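You operate a simulated robot arm through the tools that you are given. There is no shell and no other tool. Be economical: measure what you need, move in short steps, check, and stop when the job is done.

Carry out the task below with a simulated two-armed robot. There is one attempt and no reset: what you move stays moved.

JOB
Unbolt the carrier box, stand the carrier in the tray and shut the box.
Fine: hold the box while you draw the bolt; slide the bolt home again at the end, the box held. Set down upright: green lock carrier.

It is judged by the outcome, as a careful person would: the job done as asked, and still so three seconds after it is handed in. It fails if anything else is knocked over, pushed out of place, dropped, spilled or broken.

ROBOT AND FRAMES
Two 7-joint arms with two-finger parallel grippers on one trunk, on a base that drives. Base frame: it is fixed to the floor where the robot stands at the start and does not move with it; the origin is under the middle of the robot, x ahead of it, y to its left, z up. Units: mm, rad, N and s.
The left shoulder is at the start at [20, 138, 1200], the right one opposite. With the tool pointing down near the work surface each hand reaches from about 100 to 480 mm from the robot's upright axis, wherever it stands, measured 20 degrees to its own side. Places, roughly: beige carrier box (27x15x6 cm) [500, -200, 800]; bolt of the beige carrier box [500, -100, 800]; inside of the teal tray [800, -200, 800]; lid of the beige carrier box [500, -200, 900]. Payload 1.57 kg a hand.
The TCP of each hand is the grasp point between the finger pads, 30 mm short of the fingertips. In the tool frame z runs along the fingers and y along their closing line. The gripper opens to 80 mm. The fingers are 17 mm wide and 12 mm thick; the gripper's body (40 by 82 mm) begins 80 mm behind the TCP.
Orientation is told as [roll, pitch, yaw] about the base's x, y, z axes, in that order, counted from this pose: with the fingers straight down and closing along the base's y, the tool's x points along the base's -x, its y along +y and its z along -z.

CONTROLS
- The arms move only by the tool play_rows. It takes "left_deltas", "right_deltas" or both (then of equal length, played together; a hand with none holds still); each is a list of rows, each a list of 3 entries, a list of its own where there are three numbers: the turn, a rotation vector about the tool's x, y, z in units of 120 degrees (1.0 is 120 degrees), then the shift along the tool's x, y, z in units of 500 mm (1.0 is 500 mm), then the finger opening in mm, from 0 to 80. In form: [[[ax, ay, az], [x, y, z], gripper], ...]. A call has 1 to 20 rows; each row is the pose to reach, as a shift and turn from the pose commanded when the call began, along the tool's axes at that moment. A call with a number of a shift or a turn outside -1 to 1 is refused whole. Each row takes 0.2 s and may step no farther than 50 mm and 0.15 rad from the row before; otherwise, or with a gripper value out of range, the whole call is refused. Where a pose cannot be reached the arm comes as near as it can. A force on the tool above 40 N (or 10 N above the force at the start of the call, whichever is more), or a blocked arm, ends the call early, and 0.2 s more pass. Each finger travels about 45 mm/s and halts on what it meets, pressing with about 25 N; the grip force reading is that of the motor and also rises with nothing between the fingers. The clock runs only during rows and for 0.2 s after the last one: add rows that repeat a pose to give the fingers time. It gives the time, the measured TCP pose, the force on the tool (base axes), the opening and the grip force at its end, in the units of the frame above (readings bear some noise), with the torque about the TCP (base axes, N m) and any sound that the robot's microphone picked up.
- Cameras (640 x 400 px; columns grow to the right, rows downward): "scene" is now at [189.2, -31.4, 1126.6]; the picture's right is [-0.35, -0.94, 0.00], its down [-0.14, 0.05, -0.99] and it looks along [0.93, -0.34, -0.15] (base axes); focal length 214 px, centre (320, 200). "left" rides on the left gripper at [72, 7, -122] in its tool frame; the picture's right is [-0.09, 1.00, 0.00], its down [-0.84, -0.08, -0.54] and it looks along [-0.54, -0.05, 0.84] (tool axes); focal length 238 px, centre (320, 200). "right" rides on the right gripper at [72, -6, -122] in its tool frame; the picture's right is [0.09, 1.00, 0.00], its down [-0.84, 0.08, -0.54] and it looks along [-0.54, 0.05, 0.84] (tool axes); focal length 238 px, centre (320, 200). There is no depth. A picture from a camera that has moved, and an enlarged one, comes with that camera's place and axes in the base frame and with its lens.
- grab_frame(camera): a new picture of that camera. No time passes.
- lift_body(by): slides the trunk up (or, below 0, down) by that many mm; the arms and the scene camera ride with it, the base frame stays. It gives what a move gives, with no picture.
- steer(legs): drives the robot by 1 to 6 legs, each [ahead, left, turn to the left] in mm, mm and rad, along the robot's own axes; the way and the turn of a leg run together, so that a leg with both is an arc; at most 1500 mm and 3.142 rad a leg. The arms and the cameras ride along, it lands a little off, and it stops where it bumps. It gives what a move gives.
- pan_tilt(pan, tilt): turns the head with the scene camera to pan (to the left, within 1.047 rad either way) and tilt (down, from -0.506 to 1.204), counted from straight ahead of the robot. It gives what a move gives.
- inspect(camera, box): a new picture of the part [left, top, right, bottom] of that camera's present view, enlarged. No time passes.
- sign_off(): hands the job in; it is judged then, once.

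Work in short steps. Places have to be worked out from the pictures, the camera data and where the tool is seen: move nearer, look again, correct. Check each grasp and each placing, and mend what went wrong. You have 120 turns and 100 pictures in all, those below and enlarged ones among them. Open the grippers and draw the arms clear of the work before you hand the job in, unless the task says otherwise; then end with one line.

The tools are called after "Emit:" as name(argument=value, ...) on one line, values as JSON. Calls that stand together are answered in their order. play_rows: Moves the arms, as the interface text tells. Its arguments: {"type":"object","properties":{"left_deltas":{"type":"array","items":{"type":"array"}},"right_deltas":{"type":"array","items":{"type":"array"}}},"required":[]} The other tools are called the same way: lift_body (by) slides the trunk up or down; steer (legs) drives the base; pan_tilt (pan, tilt) turns the head that bears the scene camera; grab_frame (camera) takes a picture; inspect (camera, box) takes an enlarged picture of a part of a camera's view; sign_off () hands the job in.

At the start:

```text
time_s: 0.0
left_ee_pos: [277.7, 17.5, 1097.2]
left_orientation: [0.005, 0.508, 0.004]
left_contact_force: [0.7, 1.1, -0.5]
left_ft_torque: [-0.01, -0.03, 0.06]
left_grip_width: 79.9
left_gripper_force: 0.1
right_ee_pos: [183.7, -281.8, 1060.2]
right_orientation: [-0.163, 0.498, -0.106]
right_contact_force: [-0.1, -1.0, -0.3]
right_ft_torque: [0.03, 0.02, -0.02]
right_grip_width: 80.4
right_gripper_force: 0.0
trunk travel left (down, up): [-575.0, 665.0]
robot x, y, heading: [-0.2, -0.8, 0.0]
head pan, tilt: [-0.354, 0.148]
```

scene: 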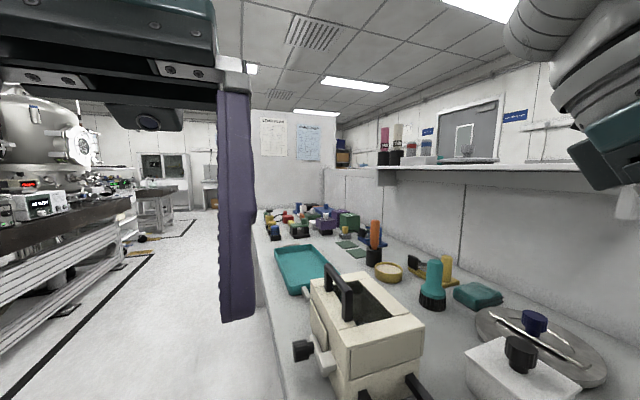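
right: 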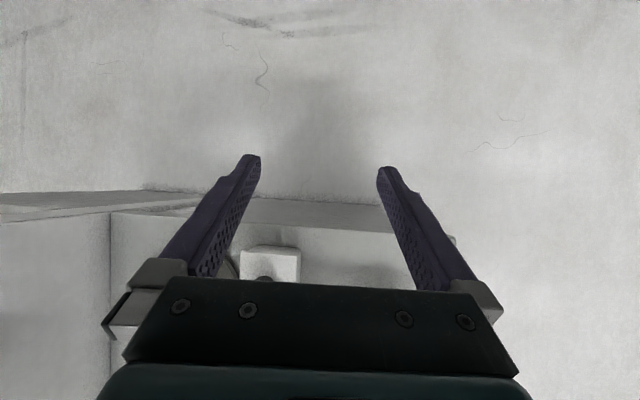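
left: 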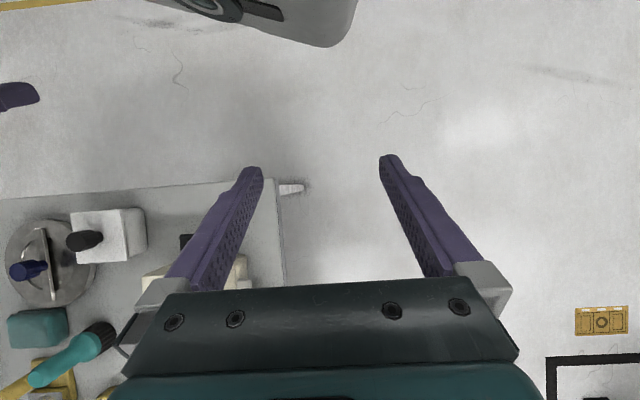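

The box is right in front, lid on top with a handle and the bolt knob on its left (+y) side. I tilt the head down for a better look at it.

Emit:
pan_tilt(pan=-0.45, tilt=0.6)

Emit:
grab_frame(camera="scene")

```text
time_s: 0.9
left_ee_pos: [278.1, 18.0, 1096.3]
left_orientation: [0.006, 0.51, 0.006]
left_contact_force: [0.3, -0.4, -0.2]
left_ft_torque: [0.01, 0.0, -0.02]
left_grip_width: 80.0
left_gripper_force: 0.1
right_ee_pos: [182.8, -281.3, 1060.7]
right_orientation: [-0.165, 0.5, -0.104]
right_contact_force: [0.9, 0.6, 0.3]
right_ft_torque: [-0.02, 0.01, 0.02]
right_grip_width: 80.0
right_gripper_force: 0.0
trunk travel left (down, up): [-575.0, 665.0]
robot x, y, heading: [1.9, -0.4, -0.004]
head pan, tilt: [-0.45, 0.6]
```

```text
96 pictures are left
camera scene: at [181.9, -37.7, 1084.9], right [-0.44, -0.9, 0.0], down [-0.51, 0.25, -0.83], along [0.74, -0.36, -0.56], focal length 214 px, centre (320, 200)
```

scene: 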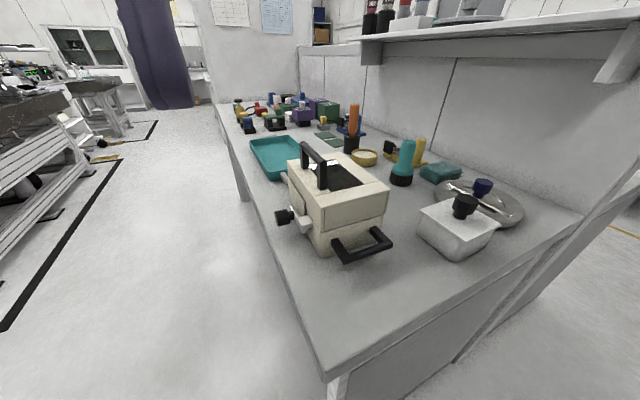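

Emit:
inspect(camera="scene", box=[230, 120, 420, 280])

Emit:
inspect(camera="scene", box=[220, 80, 400, 190])

```text
2.50 times, centred on (325, 200) of scene
camera zoom: at [181.9, -37.7, 1084.9], right [-0.44, -0.9, 0.0], down [-0.51, 0.25, -0.83], along [0.74, -0.36, -0.56], focal length 536 px, centre (308, 200)
```

zoom: 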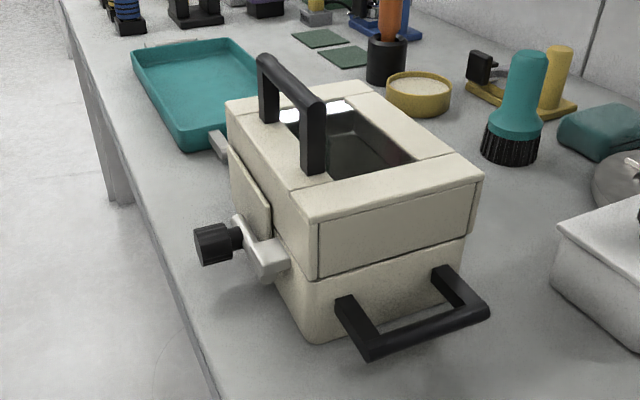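

```text
3.56 times, centred on (310, 135) of scene
camera zoom: at [181.9, -37.7, 1084.9], right [-0.44, -0.9, 0.0], down [-0.51, 0.25, -0.83], along [0.74, -0.36, -0.56], focal length 763 px, centre (356, 431)
```

zoom: 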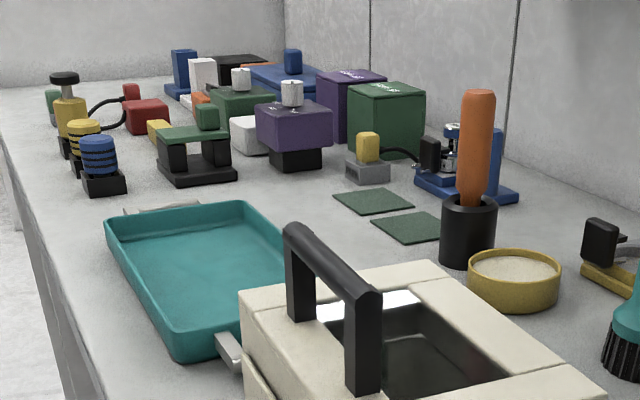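

The box's held handle is at its near (-x) end, around [365,-220,815], the bolt knob is on the aisle (+y) side, and the table edge runs along x at y≈-65. I drive into the aisle and face the table's long side (-y).

Emit:
steer(legs=[[0, 260, 0], [470, 0, 0], [0, 0, -1.571]])

Emit:
pan_tilt(pan=0, tilt=0.75)

Emit:
grab_frame(camera="scene")

```text
time_s: 9.0
left_ee_pos: [505.2, -16.3, 1095.1]
left_orientation: [0.006, 0.511, -1.533]
left_contact_force: [0.2, -0.4, 0.3]
left_ft_torque: [-0.02, 0.03, 0.01]
left_grip_width: 80.2
left_gripper_force: 0.1
right_ee_pos: [203.5, 69.5, 1059.8]
right_orientation: [-0.166, 0.499, -1.643]
right_contact_force: [0.3, 0.2, 1.0]
right_ft_torque: [-0.02, 0.03, 0.0]
right_grip_width: 80.2
right_gripper_force: 0.1
trunk travel left (down, up): [-575.0, 665.0]
robot x, y, heading: [480.6, 259.2, -1.536]
head pan, tilt: [-0.45, 0.6]
```

```text
time_s: 9.9
left_ee_pos: [505.6, -16.6, 1097.2]
left_orientation: [0.005, 0.511, -1.535]
left_contact_force: [0.4, 0.8, 1.0]
left_ft_torque: [0.05, 0.01, -0.01]
left_grip_width: 80.1
left_gripper_force: 0.0
right_ee_pos: [202.8, 69.2, 1060.1]
right_orientation: [-0.165, 0.503, -1.644]
right_contact_force: [-0.1, 0.3, 0.1]
right_ft_torque: [0.01, 0.0, 0.0]
right_grip_width: 80.0
right_gripper_force: 0.2
trunk travel left (down, up): [-575.0, 665.0]
robot x, y, heading: [478.6, 261.8, -1.537]
head pan, tilt: [0.0, 0.75]
```

```text
93 pictures are left
camera scene: at [486.8, 78.8, 1072.0], right [-1.0, -0.03, 0.0], down [-0.02, 0.68, -0.73], along [0.02, -0.73, -0.68], focal length 214 px, centre (320, 200)
```

scene: 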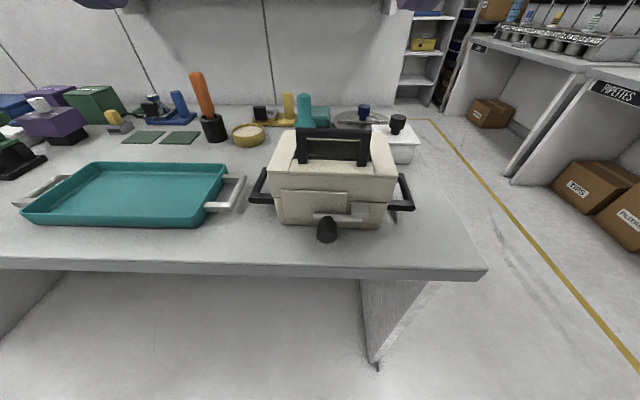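

Emit:
inspect(camera="scene", box=[235, 110, 435, 250])

Emit:
inspect(camera="scene", box=[280, 170, 380, 250])

```text
2.86 times, centred on (335, 180) of scene
camera zoom: at [486.8, 78.8, 1072.0], right [-1.0, -0.03, 0.0], down [-0.02, 0.68, -0.73], along [0.02, -0.73, -0.68], focal length 613 px, centre (277, 257)
```

zoom: 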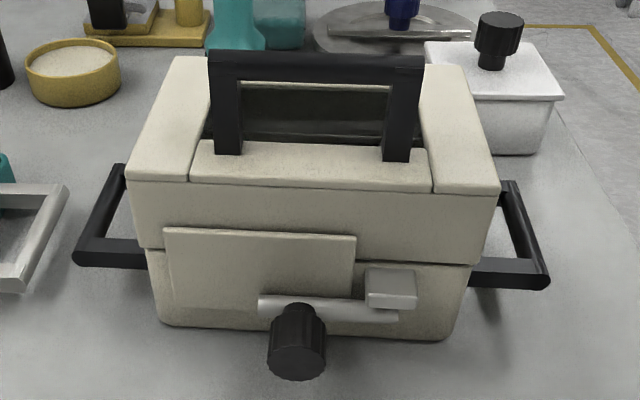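

```text
5.00 times, centred on (330, 210) of scene
camera zoom: at [486.8, 78.8, 1072.0], right [-1.0, -0.03, 0.0], down [-0.02, 0.68, -0.73], along [0.02, -0.73, -0.68], focal length 1072 px, centre (270, 150)
```

zoom: 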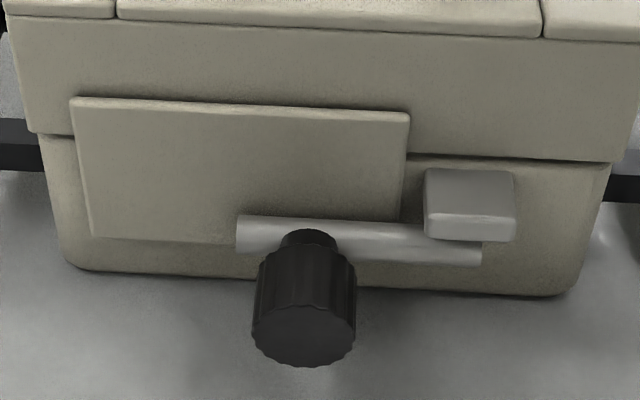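

Triangulating from both views: table top z≈805, box body x 394–560, front face y≈-143, lid top ≈911; the right (-x) handle bar is at about [355,-205,838] and the knob at about [482,-110,842]. The bolt bar slides along x, out of the silver keeper. I come 60 mm closer and straighten the heading.

Emit:
steer(legs=[[60, 0, -0.034]])

Emit:
grab_frame(camera="scene")

Emit:
grab_frame(camera="left")

```text
time_s: 10.8
left_ee_pos: [496.5, -76.9, 1097.4]
left_orientation: [0.004, 0.51, -1.569]
left_contact_force: [0.0, 0.5, 0.4]
left_ft_torque: [0.01, 0.0, 0.01]
left_grip_width: 79.9
left_gripper_force: 0.0
right_ee_pos: [198.0, 18.2, 1060.7]
right_orientation: [-0.166, 0.502, -1.677]
right_contact_force: [0.3, -0.1, -0.2]
right_ft_torque: [0.0, 0.01, 0.03]
right_grip_width: 80.1
right_gripper_force: 0.0
trunk travel left (down, up): [-575.0, 665.0]
robot x, y, heading: [483.0, 200.9, -1.574]
head pan, tilt: [0.0, 0.75]
```

```text
90 pictures are left
camera scene: at [481.5, 18.7, 1072.0], right [-1.0, 0.0, 0.0], down [0.0, 0.68, -0.73], along [0.0, -0.73, -0.68], focal length 214 px, centre (320, 200)
```

scene: 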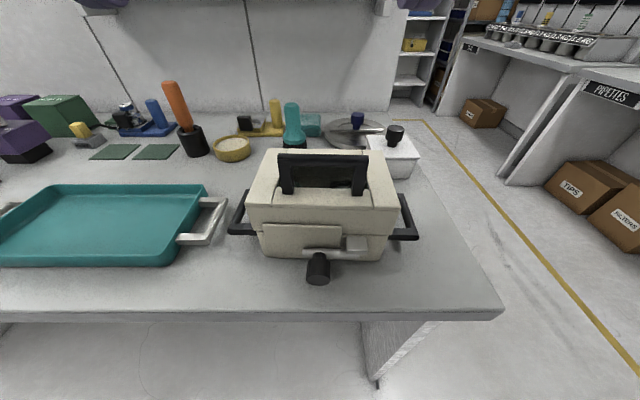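

```text
89 pictures are left
camera left: at [501.4, -73.7, 1239.3], right [1.0, -0.08, -0.04], down [-0.08, -0.99, 0.06], along [-0.05, -0.06, -1.0], focal length 238 px, centre (320, 200)
```

left: 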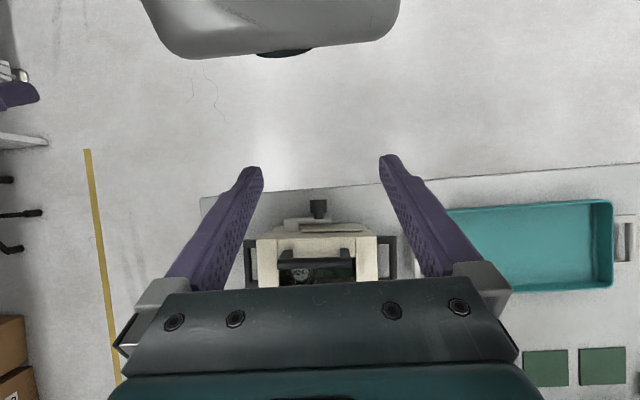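

The overhead view confirms knob at ≈(480,-111). I first turn the right hand to point straight down and narrow its opening.

Emit:
play_rows(right_deltas=[[[-0.0162, -0.0605, -0.0071], [0, 0, 0], 70], [[-0.0324, -0.121, -0.0142], [0, 0, 0], 60], [[-0.0485, -0.1814, -0.0212], [0, 0, 0], 50], [[-0.0647, -0.2419, -0.0283], [0, 0, 0], 42], [[-0.0647, -0.2419, -0.0283], [0, 0, 0], 42]])

```text
time_s: 11.9
left_ee_pos: [497.2, -76.7, 1096.0]
left_orientation: [0.006, 0.513, -1.57]
left_contact_force: [0.1, -0.9, 0.9]
left_ft_torque: [-0.01, 0.01, 0.02]
left_grip_width: 79.6
left_gripper_force: 0.1
right_ee_pos: [198.1, 43.8, 1034.2]
right_orientation: [-0.004, 0.18, -1.572]
right_contact_force: [0.7, -0.2, 0.0]
right_ft_torque: [0.0, 0.01, 0.02]
right_grip_width: 42.0
right_gripper_force: 0.0
trunk travel left (down, up): [-575.0, 665.0]
robot x, y, heading: [477.9, 201.6, -1.574]
head pan, tilt: [0.0, 0.75]
stopped in row 5 (right hand): the arm was blocked; the commanded pose is now the measured one
```

The close pose was at the arm's limit; I move it out above the handle area and finish leveling.

Emit:
play_rows(right_deltas=[[[0, 0, 0], [-0.066, 0.052, 0], 42], [[0, 0, 0], [-0.131, 0.105, 0], 42], [[0, -0.03, 0], [-0.197, 0.157, 0], 42], [[0, -0.06, 0], [-0.263, 0.209, 0], 42], [[0, -0.086, 0], [-0.328, 0.262, 0], 42], [[0, -0.086, 0], [-0.394, 0.314, -0.002], 42], [[0, -0.086, 0], [-0.394, 0.314, -0.002], 42]])

Emit:
grab_frame(camera="right")

Emit:
grab_frame(camera="left")

```text
time_s: 13.5
left_ee_pos: [496.0, -75.6, 1096.6]
left_orientation: [0.005, 0.511, -1.569]
left_contact_force: [-0.1, -0.2, 0.8]
left_ft_torque: [0.02, 0.0, 0.0]
left_grip_width: 79.9
left_gripper_force: 0.0
right_ee_pos: [356.1, -151.4, 1002.6]
right_orientation: [-0.004, -0.001, -1.57]
right_contact_force: [0.4, -0.3, -0.2]
right_ft_torque: [0.03, 0.01, -0.01]
right_grip_width: 42.0
right_gripper_force: 0.0
trunk travel left (down, up): [-575.0, 665.0]
robot x, y, heading: [479.6, 196.5, -1.577]
head pan, tilt: [0.0, 0.75]
```

```text
88 pictures are left
camera right: at [351.8, -78.7, 1123.6], right [1.0, 0.09, 0.0], down [0.08, -0.84, 0.54], along [0.05, -0.54, -0.84], focal length 238 px, centre (320, 200)
```

right: 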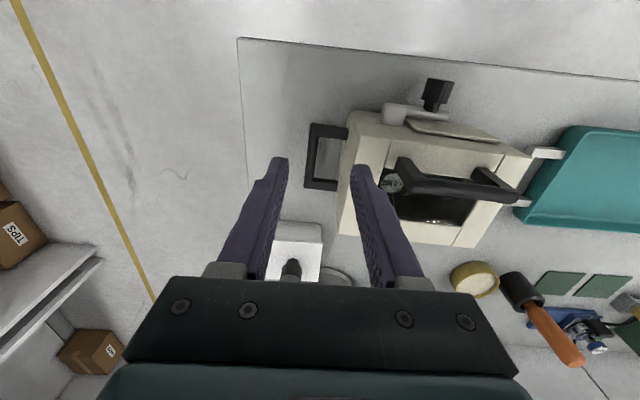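

```text
87 pictures are left
camera left: at [501.4, -73.6, 1239.0], right [1.0, -0.08, -0.04], down [-0.08, -0.99, 0.06], along [-0.05, -0.06, -1.0], focal length 238 px, centre (320, 200)
```

left: 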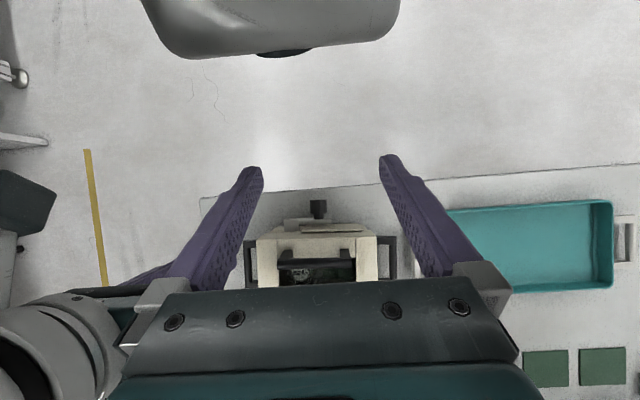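

The handle bar is at x≈352, y≈-198. I narrow the opening to 32 and descend to just above it, then look.

Emit:
play_rows(right_deltas=[[[0, 0, 0], [-0.047, -0.005, 0.04], 38], [[0, 0, 0], [-0.094, -0.009, 0.1], 34], [[0, 0, 0], [-0.094, -0.009, 0.16], 32], [[0, 0, 0], [-0.094, -0.009, 0.2], 32], [[0, 0, 0], [-0.094, -0.009, 0.2], 32]])

Emit:
grab_frame(camera="right")

Emit:
inspect(camera="scene", box=[220, 130, 460, 290])

```text
time_s: 14.7
left_ee_pos: [494.8, -77.5, 1096.8]
left_orientation: [0.004, 0.513, -1.57]
left_contact_force: [-0.1, 0.4, 0.7]
left_ft_torque: [0.01, 0.01, -0.02]
left_grip_width: 80.0
left_gripper_force: 0.1
right_ee_pos: [350.6, -199.5, 902.7]
right_orientation: [-0.003, -0.002, -1.571]
right_contact_force: [0.3, -0.7, -0.6]
right_ft_torque: [-0.01, 0.01, 0.03]
right_grip_width: 31.8
right_gripper_force: 0.1
trunk travel left (down, up): [-575.0, 665.0]
robot x, y, heading: [482.2, 199.2, -1.575]
head pan, tilt: [0.0, 0.75]
```

```text
86 pictures are left
camera right: at [347.0, -125.7, 1023.9], right [1.0, 0.09, 0.0], down [0.08, -0.84, 0.54], along [0.05, -0.54, -0.84], focal length 238 px, centre (320, 200)
```

right: 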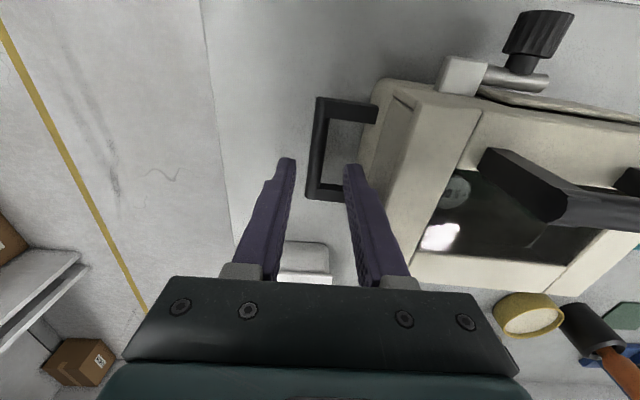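

```text
2.50 times, centred on (340, 210) of scene
camera zoom: at [481.5, 18.9, 1072.0], right [-1.0, 0.0, 0.0], down [0.0, 0.68, -0.73], along [0.0, -0.73, -0.68], focal length 536 px, centre (270, 175)
```

zoom: 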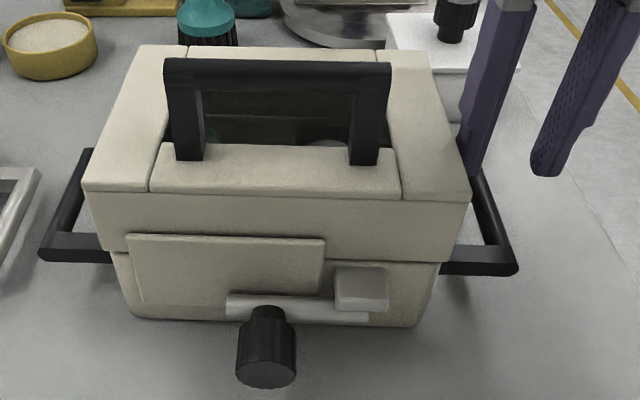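

Bar at x≈351.5, aligned with the fingers. I descend to z≈847 and close on it.

Emit:
play_rows(right_deltas=[[[0, 0, 0], [0, 0.002, 0.04], 32], [[0, 0, 0], [0, 0.002, 0.08], 32], [[0, 0, 0], [0, 0.002, 0.111], 32], [[0, 0, 0], [0, 0.002, 0.111], 20], [[0, 0, 0], [0, 0.002, 0.111], 5], [[0, 0, 0], [0, 0.002, 0.111], 5]])

Emit:
grab_frame(camera="right")

```text
time_s: 16.1
left_ee_pos: [496.4, -76.8, 1095.4]
left_orientation: [0.005, 0.512, -1.57]
left_contact_force: [-0.1, 0.2, 0.2]
left_ft_torque: [0.0, 0.01, 0.0]
left_grip_width: 79.8
left_gripper_force: 0.1
right_ee_pos: [351.5, -197.7, 845.1]
right_orientation: [-0.003, -0.002, -1.571]
right_contact_force: [-1.2, -2.0, -0.3]
right_ft_torque: [-0.03, 0.01, -0.33]
right_grip_width: 12.6
right_gripper_force: 25.3
trunk travel left (down, up): [-575.0, 665.0]
robot x, y, heading: [478.8, 202.1, -1.573]
head pan, tilt: [0.0, 0.75]
```

```text
84 pictures are left
camera right: at [346.9, -125.8, 967.5], right [1.0, 0.09, 0.0], down [0.08, -0.84, 0.54], along [0.05, -0.54, -0.84], focal length 238 px, centre (320, 200)
```

right: 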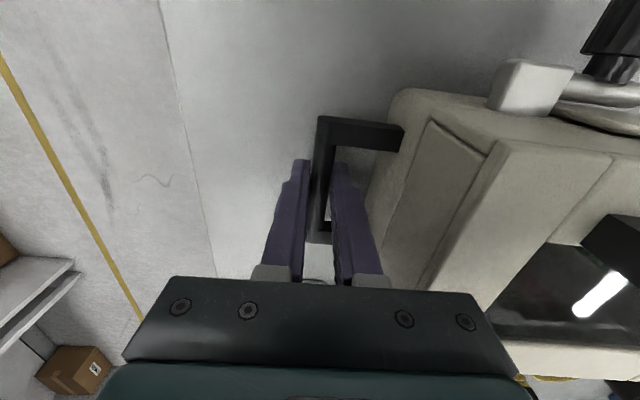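

The handle is gripped (12.6 mm, 25 N). Now I bring the left hand down behind the knob while pitching its fingers forward (pitch about -0.7).

Emit:
play_rows(left_deltas=[[[0, -0.064, 0], [-0.007, -0.004, 0.02], 75], [[0, -0.128, 0], [-0.014, -0.007, 0.04], 70], [[0, -0.193, 0], [-0.021, -0.011, 0.06], 65], [[0, -0.257, 0], [-0.028, -0.014, 0.08], 60], [[0, -0.321, 0], [-0.035, -0.018, 0.1], 55], [[0, -0.385, 0], [-0.042, -0.021, 0.12], 52], [[0, -0.45, 0], [-0.05, -0.025, 0.14], 52], [[0, -0.514, 0], [-0.057, -0.028, 0.16], 52], [[0, -0.578, 0], [-0.064, -0.032, 0.184], 52], [[0, -0.578, 0], [-0.064, -0.032, 0.184], 52]])

Emit:
grab_frame(camera="left")

Emit:
grab_frame(camera="scene")

```text
time_s: 17.5
left_ee_pos: [486.8, -75.4, 1043.2]
left_orientation: [-0.011, -0.281, -1.542]
left_contact_force: [4.7, -12.1, 15.8]
left_ft_torque: [3.31, 0.6, -0.6]
left_grip_width: 51.8
left_gripper_force: 0.1
right_ee_pos: [351.2, -197.8, 844.6]
right_orientation: [-0.002, -0.003, -1.574]
right_contact_force: [-0.2, -0.1, 0.1]
right_ft_torque: [-0.05, 0.02, -0.27]
right_grip_width: 12.6
right_gripper_force: 25.1
trunk travel left (down, up): [-575.0, 665.0]
robot x, y, heading: [479.6, 202.3, -1.575]
head pan, tilt: [0.0, 0.75]
stopped in row 7 (left hand): the force on the tool passed its limit at 158 N (the readings are from after the stop); the commanded pose is now the measured one
```

```text
83 pictures are left
camera left: at [491.0, 28.3, 1141.5], right [1.0, -0.06, 0.02], down [-0.05, -0.65, 0.76], along [-0.04, -0.75, -0.66], focal length 238 px, centre (320, 200)
```

left: 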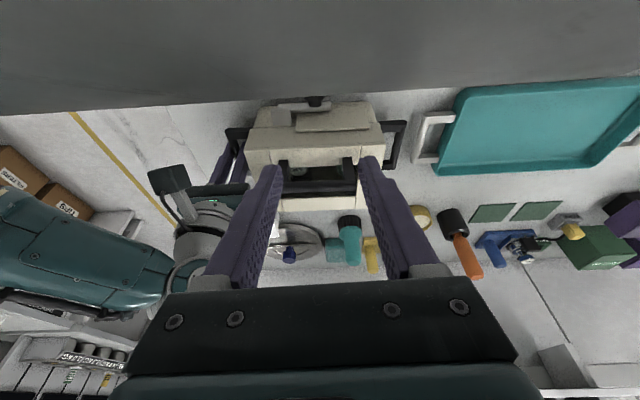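

```text
82 pictures are left
camera scene: at [481.3, 19.1, 1071.6], right [-1.0, 0.01, 0.0], down [0.0, 0.69, -0.73], along [0.0, -0.73, -0.69], focal length 214 px, centre (320, 200)
```

scene: 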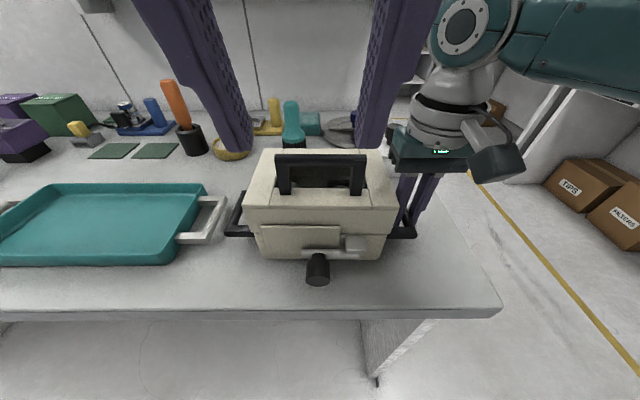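

The left hand bumped the robot's own head. I level that hand moving away from it, and will take the knob with fingers straight down instead (tip clearance to the table is fine, as with the right hand).

Emit:
play_rows(left_deltas=[[[0, 0.03, 0], [-0.03, 0, 0.01], 52], [[0, 0.07, 0.005], [-0.045, -0.005, 0.03], 52], [[0, 0.134, 0.015], [-0.058, -0.014, 0.058], 52], [[0, 0.134, 0.015], [-0.058, -0.014, 0.058], 52]])

Emit:
grab_frame(camera="left")

```text
time_s: 18.5
left_ee_pos: [478.9, -111.4, 1021.7]
left_orientation: [-0.003, 0.001, -1.579]
left_contact_force: [0.2, 0.3, -0.2]
left_ft_torque: [0.0, 0.02, 0.01]
left_grip_width: 52.2
left_gripper_force: 0.0
right_ee_pos: [350.7, -197.3, 844.1]
right_orientation: [-0.003, -0.002, -1.57]
right_contact_force: [-0.8, -1.0, 0.1]
right_ft_torque: [0.04, 0.0, -0.33]
right_grip_width: 12.4
right_gripper_force: 25.3
trunk travel left (down, up): [-575.0, 665.0]
robot x, y, heading: [480.2, 199.0, -1.569]
head pan, tilt: [0.0, 0.75]
```

```text
81 pictures are left
camera left: at [487.2, -39.0, 1145.6], right [0.99, -0.1, 0.0], down [-0.08, -0.84, 0.54], along [-0.06, -0.54, -0.84], focal length 238 px, centre (320, 200)
```

left: 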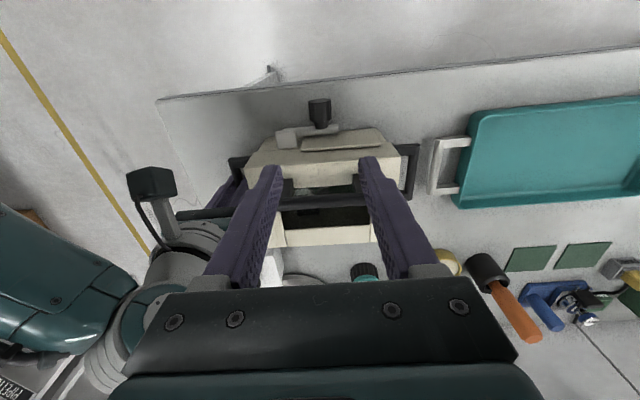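

Knob centre ≈(478,-107). I descend to z≈885 above it and check.

Emit:
play_rows(left_deltas=[[[0, 0, 0], [0.009, 0, 0.08], 52], [[0, 0, 0], [0.009, 0, 0.16], 52], [[0, 0, 0], [0.009, 0, 0.22], 52], [[0, 0, 0], [0.009, 0, 0.27], 52], [[0, 0, 0], [0.009, 0, 0.27], 52]])

Emit:
grab_frame(camera="left")

Emit:
grab_frame(camera="scene")

```text
time_s: 19.7
left_ee_pos: [480.1, -106.6, 888.1]
left_orientation: [-0.004, -0.003, -1.578]
left_contact_force: [0.2, -0.8, -0.3]
left_ft_torque: [0.04, 0.02, 0.02]
left_grip_width: 52.2
left_gripper_force: 0.0
right_ee_pos: [351.9, -197.5, 845.1]
right_orientation: [-0.003, -0.001, -1.57]
right_contact_force: [-1.1, -1.1, 0.2]
right_ft_torque: [-0.05, 0.01, -0.29]
right_grip_width: 12.6
right_gripper_force: 25.3
trunk travel left (down, up): [-575.0, 665.0]
robot x, y, heading: [479.3, 200.8, -1.573]
head pan, tilt: [0.0, 0.75]
```

```text
80 pictures are left
camera left: at [487.3, -35.4, 1010.7], right [0.99, -0.1, 0.0], down [-0.08, -0.83, 0.54], along [-0.06, -0.54, -0.84], focal length 238 px, centre (320, 200)
```

left: 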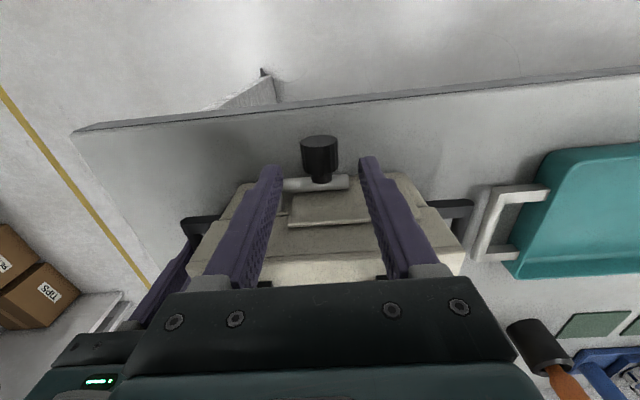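

```text
79 pictures are left
camera scene: at [481.6, 19.0, 1071.9], right [-1.0, 0.0, 0.0], down [0.0, 0.68, -0.73], along [0.0, -0.73, -0.68], focal length 214 px, centre (320, 200)
```

scene: 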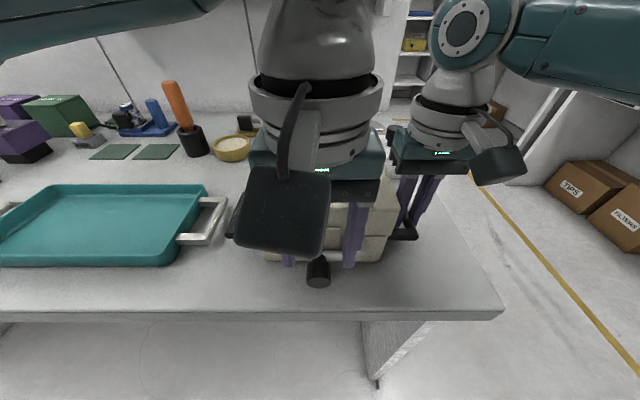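

Knob is centred between the fingers in x, slightly toward the robot. I go down to z≈846, y≈-102 and close on it.

Emit:
play_rows(left_deltas=[[[0, 0, 0], [0.008, 0, 0.04], 52], [[0, 0, 0], [0.008, 0, 0.084], 52], [[0, 0, 0], [0.008, 0, 0.084], 40], [[0, 0, 0], [0.008, 0, 0.084], 25], [[0, 0, 0], [0.008, 0, 0.084], 15], [[0, 0, 0], [0.008, 0, 0.084], 15]])

Emit:
grab_frame(camera="left")

```text
time_s: 21.1
left_ee_pos: [478.6, -102.0, 846.0]
left_orientation: [-0.004, -0.003, -1.58]
left_contact_force: [3.3, 3.4, -0.1]
left_ft_torque: [-0.07, -0.02, -0.26]
left_grip_width: 27.0
left_gripper_force: 24.9
right_ee_pos: [351.0, -197.7, 845.6]
right_orientation: [-0.004, -0.003, -1.571]
right_contact_force: [-3.4, -4.5, -0.1]
right_ft_torque: [0.3, 0.03, -0.11]
right_grip_width: 12.8
right_gripper_force: 25.2
trunk travel left (down, up): [-575.0, 665.0]
robot x, y, heading: [480.7, 199.5, -1.57]
head pan, tilt: [0.0, 0.75]
```

```text
78 pictures are left
camera left: at [486.4, -29.7, 969.2], right [0.99, -0.1, 0.0], down [-0.08, -0.84, 0.54], along [-0.06, -0.54, -0.84], focal length 238 px, centre (320, 200)
```

left: 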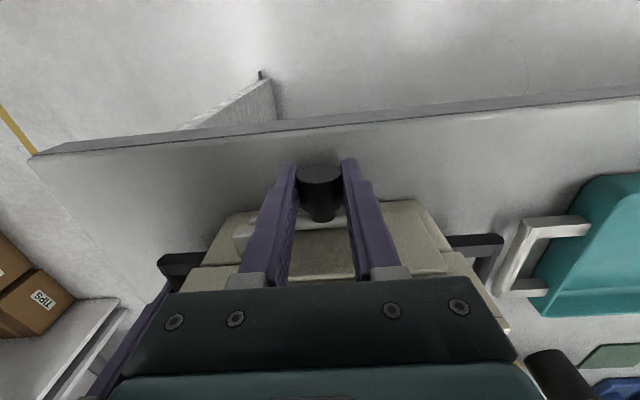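

Knob held (27 mm). I draw it along +x slowly, watching the force.

Emit:
play_rows(left_deltas=[[[0, 0, 0], [0, 0.01, 0], 15], [[0, 0, 0], [0, 0.02, 0], 15], [[0, 0, 0], [0, 0.03, 0], 15], [[0, 0, 0], [0, 0.04, 0], 15], [[0, 0, 0], [0, 0.04, 0], 15]])

Emit:
grab_frame(camera="left")

```text
time_s: 22.3
left_ee_pos: [500.7, -102.9, 846.3]
left_orientation: [-0.003, -0.002, -1.581]
left_contact_force: [-5.9, 4.5, 3.2]
left_ft_torque: [-0.07, 0.1, -0.51]
left_grip_width: 27.1
left_gripper_force: 25.2
right_ee_pos: [352.1, -198.0, 844.9]
right_orientation: [-0.002, -0.003, -1.572]
right_contact_force: [7.2, -2.2, -0.4]
right_ft_torque: [-0.27, -0.07, -0.29]
right_grip_width: 12.8
right_gripper_force: 24.9
trunk travel left (down, up): [-575.0, 665.0]
robot x, y, heading: [480.6, 197.7, -1.577]
head pan, tilt: [0.0, 0.75]
```

```text
77 pictures are left
camera left: at [507.0, -30.4, 969.0], right [0.99, -0.1, 0.0], down [-0.08, -0.84, 0.54], along [-0.06, -0.54, -0.84], focal length 238 px, centre (320, 200)
```

left: 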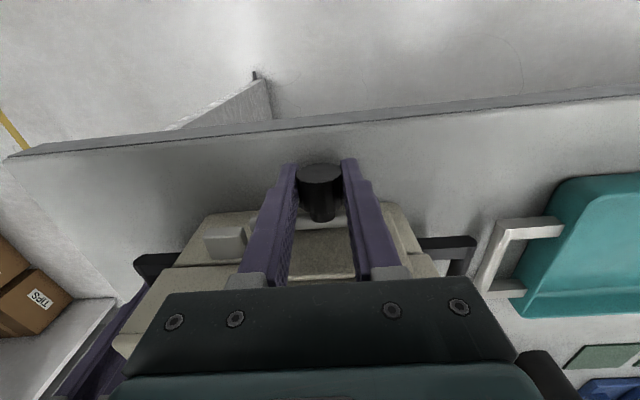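

It slides with ~6 N friction. I continue, stopping at an end stop.

Emit:
play_rows(left_deltas=[[[0, 0, 0], [0, 0.01, 0], 15], [[0, 0, 0], [0, 0.02, 0], 15], [[0, 0, 0], [0, 0.03, 0], 15], [[0, 0, 0], [0, 0.04, 0], 15], [[0, 0, 0], [0, 0.04, 0], 15]])

Emit:
grab_frame(camera="right")

```text
time_s: 23.5
left_ee_pos: [516.1, -103.9, 846.6]
left_orientation: [-0.016, -0.009, -1.58]
left_contact_force: [-28.8, -10.0, 0.3]
left_ft_torque: [0.02, 0.19, -0.43]
left_grip_width: 27.4
left_gripper_force: 25.6
right_ee_pos: [354.9, -195.0, 845.4]
right_orientation: [0.007, 0.003, -1.567]
right_contact_force: [27.6, 10.3, 0.1]
right_ft_torque: [-0.4, -0.22, -0.37]
right_grip_width: 13.0
right_gripper_force: 25.1
trunk travel left (down, up): [-575.0, 665.0]
robot x, y, heading: [477.2, 200.0, -1.571]
head pan, tilt: [0.0, 0.75]
```

```text
76 pictures are left
camera right: at [349.2, -124.5, 967.9], right [1.0, 0.1, 0.01], down [0.08, -0.84, 0.54], along [0.06, -0.54, -0.84], focal length 238 px, centre (320, 200)
```

right: 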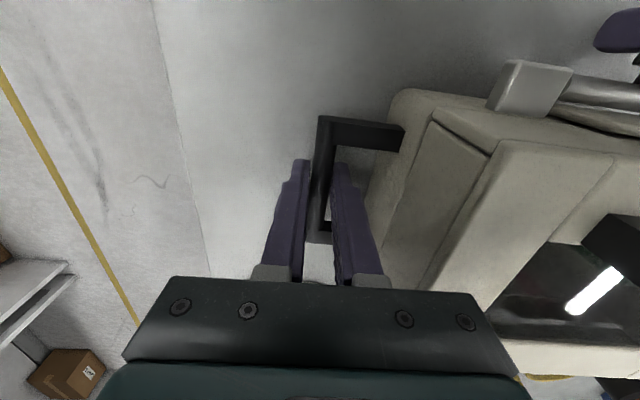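

The bolt met its stop after about 36 mm. I ease off the force and look closely at the keeper.

Emit:
play_rows(left_deltas=[[[0, 0, 0], [0, -0.006, 0], 15], [[0, 0, 0], [0, -0.006, 0], 15]])

Emit:
inspect(camera="right", box=[480, 30, 640, 150])

Emit:
grab_frame(camera="left")

```text
time_s: 24.1
left_ee_pos: [514.9, -104.1, 847.3]
left_orientation: [-0.01, -0.005, -1.58]
left_contact_force: [-22.2, -8.6, 4.7]
left_ft_torque: [-0.7, 0.24, -0.34]
left_grip_width: 27.5
left_gripper_force: 25.6
right_ee_pos: [354.9, -196.7, 845.4]
right_orientation: [0.004, 0.004, -1.567]
right_contact_force: [26.2, 9.0, -0.1]
right_ft_torque: [0.19, -0.22, -0.39]
right_grip_width: 12.7
right_gripper_force: 24.9
trunk travel left (down, up): [-575.0, 665.0]
robot x, y, heading: [481.3, 200.7, -1.575]
head pan, tilt: [0.0, 0.75]
```

```text
3.33 times, centred on (560, 90) of right
camera zoom: at [349.4, -125.0, 967.9], right [1.0, 0.09, 0.01], down [0.08, -0.84, 0.54], along [0.06, -0.54, -0.84], focal length 794 px, centre (-480, 567)
```

zoom: 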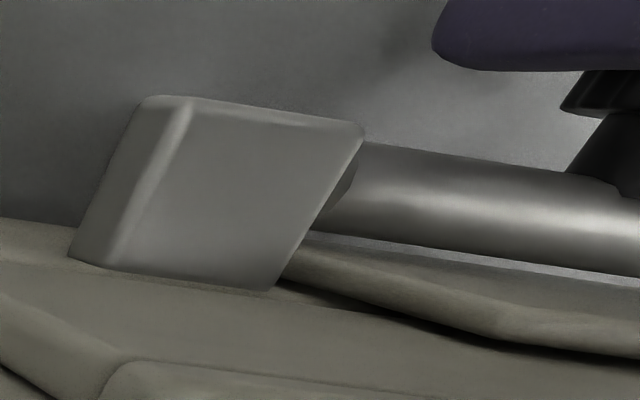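

```text
74 pictures are left
camera left: at [523.5, -30.8, 969.0], right [0.99, -0.1, -0.01], down [-0.08, -0.83, 0.55], along [-0.06, -0.54, -0.84], focal length 238 px, centre (320, 200)
```

left: 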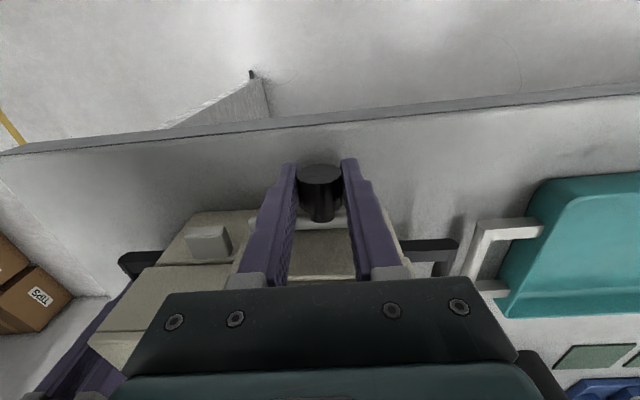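

The bar's end appears just clear of the keeper. I relax further, then release the knob and look.

Emit:
play_rows(left_deltas=[[[0, 0, 0], [0, -0.006, 0], 15], [[0, 0, 0], [0, -0.006, 0], 15], [[0, 0, 0], [0, -0.006, 0], 35], [[0, 0, 0], [0, -0.006, 0], 52], [[0, 0, 0], [0, -0.006, -0.06], 52], [[0, 0, 0], [0, -0.006, -0.14], 52], [[0, 0, 0], [0, -0.006, -0.24], 52], [[0, 0, 0], [0, -0.006, -0.24], 52]])

Emit:
grab_frame(camera="left")

Emit:
inspect(camera="right", box=[480, 30, 640, 150])

```text
time_s: 25.9
left_ee_pos: [513.2, -103.0, 967.9]
left_orientation: [-0.004, -0.002, -1.58]
left_contact_force: [-0.3, -0.1, -0.8]
left_ft_torque: [-0.01, 0.02, 0.0]
left_grip_width: 51.8
left_gripper_force: 0.1
right_ee_pos: [351.6, -197.6, 844.6]
right_orientation: [-0.004, -0.001, -1.569]
right_contact_force: [-1.1, -1.4, 0.1]
right_ft_torque: [0.23, 0.02, -0.24]
right_grip_width: 12.6
right_gripper_force: 24.7
trunk travel left (down, up): [-575.0, 665.0]
robot x, y, heading: [482.6, 201.8, -1.571]
head pan, tilt: [0.0, 0.75]
```

```text
73 pictures are left
camera left: at [520.1, -30.0, 1089.5], right [0.99, -0.1, 0.0], down [-0.08, -0.84, 0.54], along [-0.06, -0.54, -0.84], focal length 238 px, centre (320, 200)
```

left: 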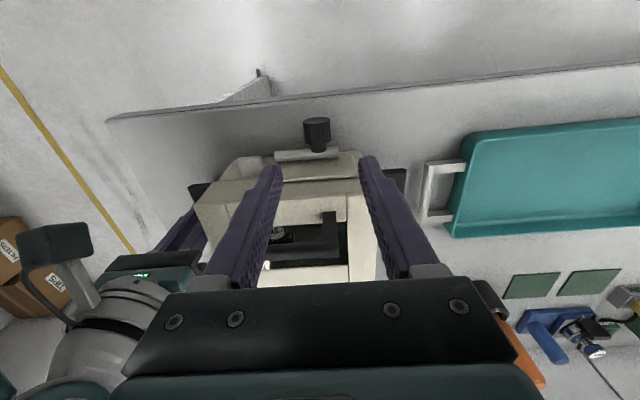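

```text
3.33 times, centred on (560, 90) of right
camera zoom: at [346.8, -125.8, 967.7], right [1.0, 0.09, 0.0], down [0.08, -0.84, 0.54], along [0.05, -0.54, -0.84], focal length 794 px, centre (-480, 567)
```

zoom: 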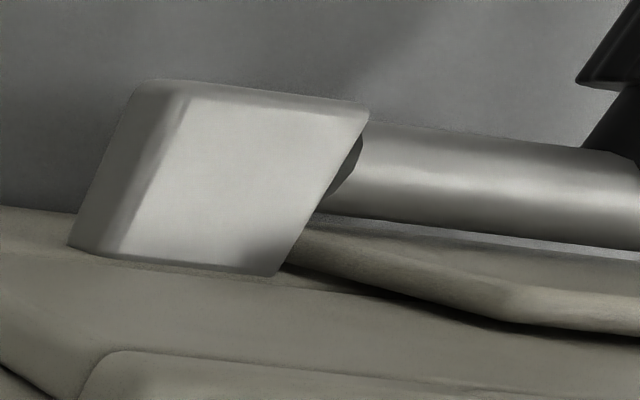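

The bolt is clear of the keeper. Now I raise the left hand and turn it 90° so the fingers close across the lid handle's bar (bar along x, about [480,-172,952]).

Emit:
play_rows(left_deltas=[[[0, 0, 0], [0, 0, -0.06], 45], [[0, 0, 0], [0, 0, -0.12], 40], [[0, 0, 0.07], [-0.01, -0.01, -0.12], 40], [[0, 0, 0.14], [-0.02, -0.02, -0.12], 40], [[0, 0, 0.21], [-0.03, -0.03, -0.12], 40], [[0, 0, 0.28], [-0.04, -0.04, -0.12], 40], [[0, 0, 0.35], [-0.05, -0.05, -0.12], 40], [[0, 0, 0.42], [-0.06, -0.06, -0.12], 40], [[0, 0, 0.49], [-0.07, -0.066, -0.12], 40], [[0, 0, 0.56], [-0.08, -0.066, -0.12], 40], [[0, 0, 0.63], [-0.08, -0.066, -0.12], 40], [[0, 0, 0.7], [-0.08, -0.066, -0.12], 40], [[0, 0, 0.753], [-0.08, -0.066, -0.12], 40], [[0, 0, 0.753], [-0.08, -0.066, -0.12], 40]])

Emit:
grab_frame(camera="left")

Emit:
grab_frame(camera="scene")

```text
time_s: 28.9
left_ee_pos: [479.8, -142.2, 1026.2]
left_orientation: [0.001, -0.004, 3.125]
left_contact_force: [-0.2, 0.0, 0.8]
left_ft_torque: [0.04, -0.01, 0.02]
left_grip_width: 40.1
left_gripper_force: 0.0
right_ee_pos: [351.4, -198.0, 846.6]
right_orientation: [-0.003, -0.003, -1.573]
right_contact_force: [-0.2, -1.3, 0.0]
right_ft_torque: [0.02, -0.01, -0.26]
right_grip_width: 12.4
right_gripper_force: 25.1
trunk travel left (down, up): [-575.0, 665.0]
robot x, y, heading: [479.6, 196.1, -1.573]
head pan, tilt: [0.0, 0.75]
```

```text
71 pictures are left
camera left: at [552.3, -149.8, 1148.8], right [-0.11, -0.99, 0.0], down [-0.83, 0.09, 0.55], along [-0.54, 0.06, -0.84], focal length 238 px, centre (320, 200)
```

left: 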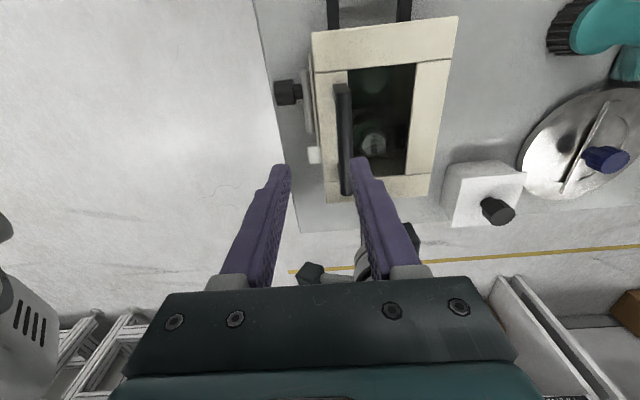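

```text
70 pictures are left
camera scene: at [481.5, 18.9, 1071.9], right [-1.0, 0.0, 0.0], down [0.0, 0.68, -0.73], along [0.0, -0.73, -0.68], focal length 214 px, centre (320, 200)
```

scene: 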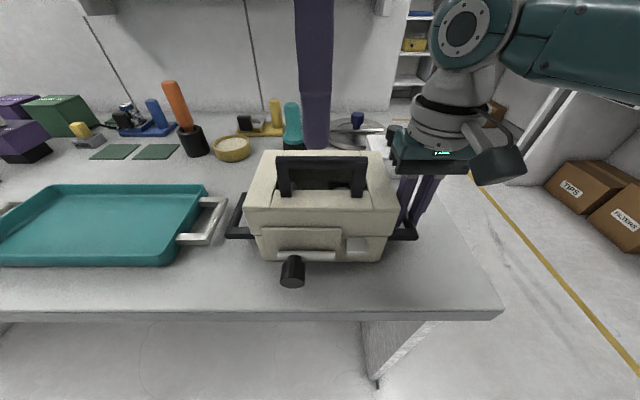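

Handle bar measures at y≈-164. I move over it and stop just above for a check.

Emit:
play_rows(left_deltas=[[[0, 0, 0], [0.0, 0.046, 0.02], 40], [[0, 0, 0], [0.0, 0.046, 0.064], 40], [[0, 0, 0], [0.0, 0.046, 0.064], 40]])

Emit:
grab_frame(camera="left")

Emit:
inspect(camera="scene", box=[220, 130, 460, 290])

```text
time_s: 29.7
left_ee_pos: [481.4, -165.2, 994.1]
left_orientation: [0.002, -0.003, 3.127]
left_contact_force: [-0.1, 0.4, -0.2]
left_ft_torque: [0.03, -0.01, 0.01]
left_grip_width: 40.0
left_gripper_force: 0.0
right_ee_pos: [351.7, -197.2, 846.1]
right_orientation: [-0.003, 0.0, -1.571]
right_contact_force: [-0.4, -2.0, 0.7]
right_ft_torque: [-0.03, 0.0, -0.24]
right_grip_width: 12.5
right_gripper_force: 24.9
trunk travel left (down, up): [-575.0, 665.0]
robot x, y, heading: [480.0, 199.4, -1.576]
head pan, tilt: [0.0, 0.75]
```

```text
69 pictures are left
camera left: at [552.6, -173.2, 1116.8], right [-0.11, -0.99, 0.0], down [-0.83, 0.09, 0.54], along [-0.54, 0.06, -0.84], focal length 238 px, centre (320, 200)
```

left: 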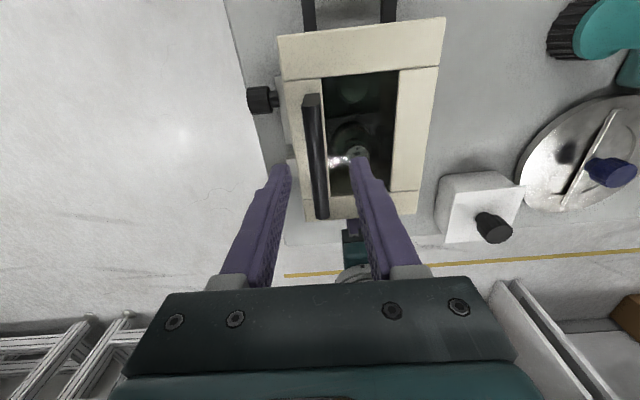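

```text
2.50 times, centred on (340, 210) of scene
camera zoom: at [481.5, 19.0, 1072.0], right [-1.0, 0.0, 0.0], down [0.0, 0.68, -0.73], along [0.0, -0.73, -0.68], focal length 536 px, centre (270, 175)
```

zoom: 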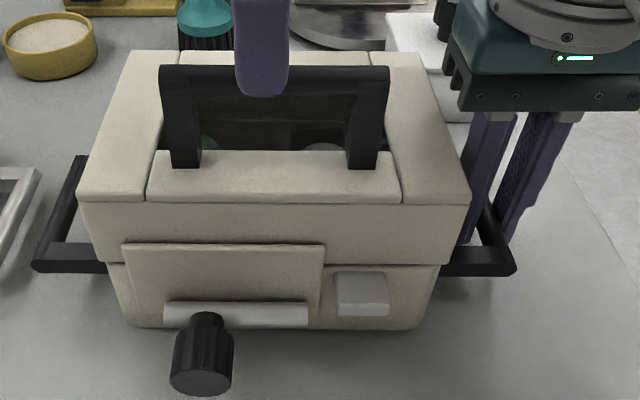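

Bar centre ≈ y -162. I descend to z≈950 and close.

Emit:
play_rows(left_deltas=[[[0, 0, 0], [0.0, -0.006, 0.045], 40], [[0, 0, 0], [0.0, -0.006, 0.088], 40], [[0, 0, 0], [0.0, -0.006, 0.088], 25], [[0, 0, 0], [0.0, -0.006, 0.088], 8], [[0, 0, 0], [0.0, -0.006, 0.088], 5], [[0, 0, 0], [0.0, -0.006, 0.088], 5]])

Emit:
inspect(camera="scene", box=[220, 130, 460, 290])

```text
time_s: 31.1
left_ee_pos: [481.8, -162.2, 950.9]
left_orientation: [0.002, -0.003, 3.127]
left_contact_force: [-1.5, -3.1, 0.9]
left_ft_torque: [0.0, 0.2, 0.23]
left_grip_width: 12.4
left_gripper_force: 25.1
right_ee_pos: [351.6, -198.2, 845.6]
right_orientation: [-0.002, -0.001, -1.57]
right_contact_force: [2.1, 1.5, -0.4]
right_ft_torque: [-0.08, 0.02, -0.04]
right_grip_width: 12.5
right_gripper_force: 25.0
trunk travel left (down, up): [-575.0, 665.0]
robot x, y, heading: [478.5, 199.7, -1.575]
head pan, tilt: [0.0, 0.75]
```

```text
2.50 times, centred on (340, 210) of scene
camera zoom: at [481.6, 18.9, 1071.9], right [-1.0, 0.0, 0.0], down [0.0, 0.68, -0.73], along [0.0, -0.73, -0.68], focal length 536 px, centre (270, 175)
```

zoom: 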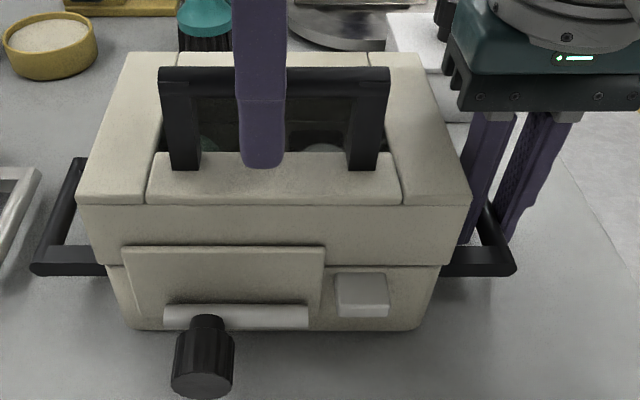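

Lid handle gripped. I lift 12 mm straight up and read the forces to learn whether it is hinged.

Emit:
play_rows(left_deltas=[[[0, 0, 0], [0, 0, -0.008], 5], [[0, 0, 0], [0, 0, -0.016], 5], [[0, 0, 0], [0, 0, -0.024], 5], [[0, 0, 0], [0, 0, -0.024], 5]])

Emit:
inspect(camera="scene", box=[220, 130, 460, 290])

Emit:
inspect(camera="right", box=[360, 40, 640, 380])

```text
time_s: 32.1
left_ee_pos: [482.0, -162.9, 963.2]
left_orientation: [0.002, -0.004, 3.128]
left_contact_force: [-4.8, -10.1, -7.4]
left_ft_torque: [0.06, -0.43, 0.42]
left_grip_width: 13.3
left_gripper_force: 25.2
right_ee_pos: [353.1, -198.2, 845.1]
right_orientation: [0.0, -0.002, -1.568]
right_contact_force: [8.6, 10.0, 15.0]
right_ft_torque: [-0.1, -0.13, 0.45]
right_grip_width: 13.0
right_gripper_force: 24.7
trunk travel left (down, up): [-575.0, 665.0]
robot x, y, heading: [477.4, 199.1, -1.574]
head pan, tilt: [0.0, 0.75]
```

```text
2.50 times, centred on (340, 210) of scene
camera zoom: at [482.0, 19.1, 1072.0], right [-1.0, 0.0, 0.0], down [0.0, 0.68, -0.73], along [0.0, -0.73, -0.68], focal length 536 px, centre (270, 175)
```

zoom: 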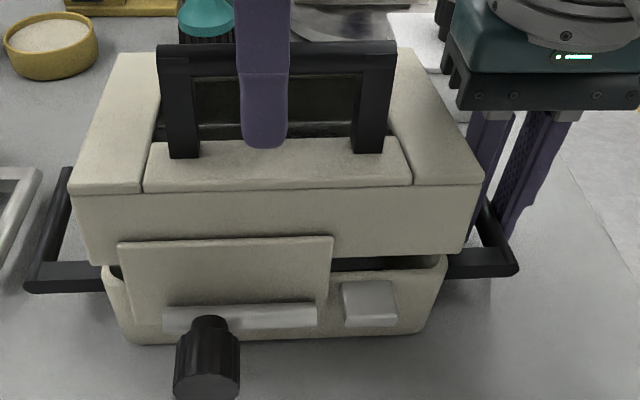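

```text
1.18 times, centred on (500, 210) of right
camera zoom: at [348.3, -125.5, 968.2], right [1.0, 0.09, 0.0], down [0.08, -0.84, 0.54], along [0.05, -0.54, -0.84], focal length 280 px, centre (108, 188)
```

zoom: 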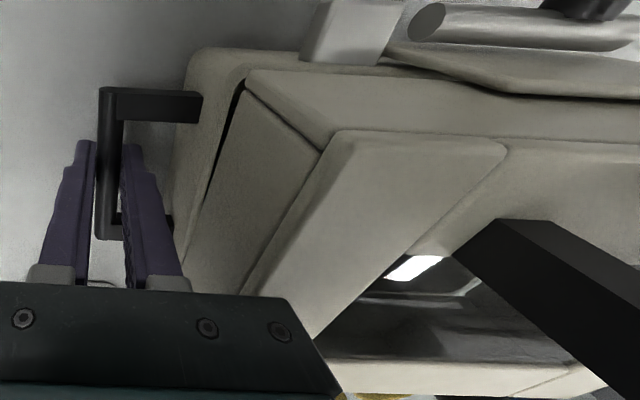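

The lid is hinged at the back (gap opens at the front), so lifting straight up tugged the box a little toward me. I now follow the arc: move the hand back (-y) 12 mm and tilt it with the lid.

Emit:
play_rows(left_deltas=[[[0.03, 0, 0], [0, 0.012, 0], 5], [[0.062, 0, 0], [0, 0.024, 0], 5], [[0.062, 0, 0], [0, 0.024, 0], 5]])

Emit:
inspect(camera="scene", box=[220, 130, 460, 290])

```text
time_s: 32.9
left_ee_pos: [481.3, -172.5, 962.9]
left_orientation: [-0.132, -0.006, 3.125]
left_contact_force: [-1.3, 4.8, 5.5]
left_ft_torque: [-0.04, 0.4, 0.03]
left_grip_width: 12.4
left_gripper_force: 25.4
right_ee_pos: [349.3, -196.7, 843.3]
right_orientation: [-0.005, 0.002, -1.573]
right_contact_force: [0.1, -3.6, -2.4]
right_ft_torque: [0.49, -0.01, -0.26]
right_grip_width: 12.6
right_gripper_force: 25.2
trunk travel left (down, up): [-575.0, 665.0]
robot x, y, heading: [476.7, 202.0, -1.572]
head pan, tilt: [0.0, 0.75]
```

```text
2.50 times, centred on (340, 210) of scene
camera zoom: at [481.5, 19.4, 1071.8], right [-1.0, 0.0, 0.0], down [0.0, 0.68, -0.73], along [0.0, -0.73, -0.68], focal length 536 px, centre (270, 175)
```

zoom: 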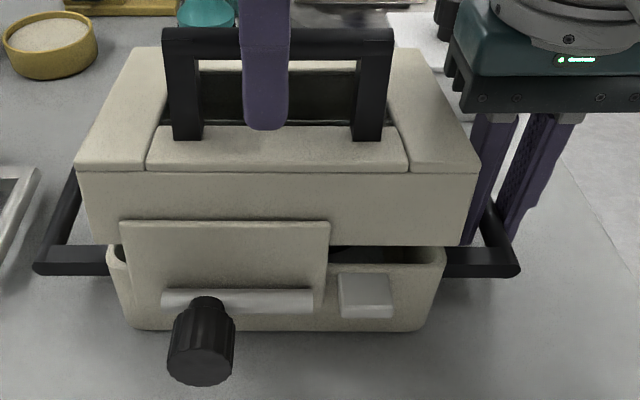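

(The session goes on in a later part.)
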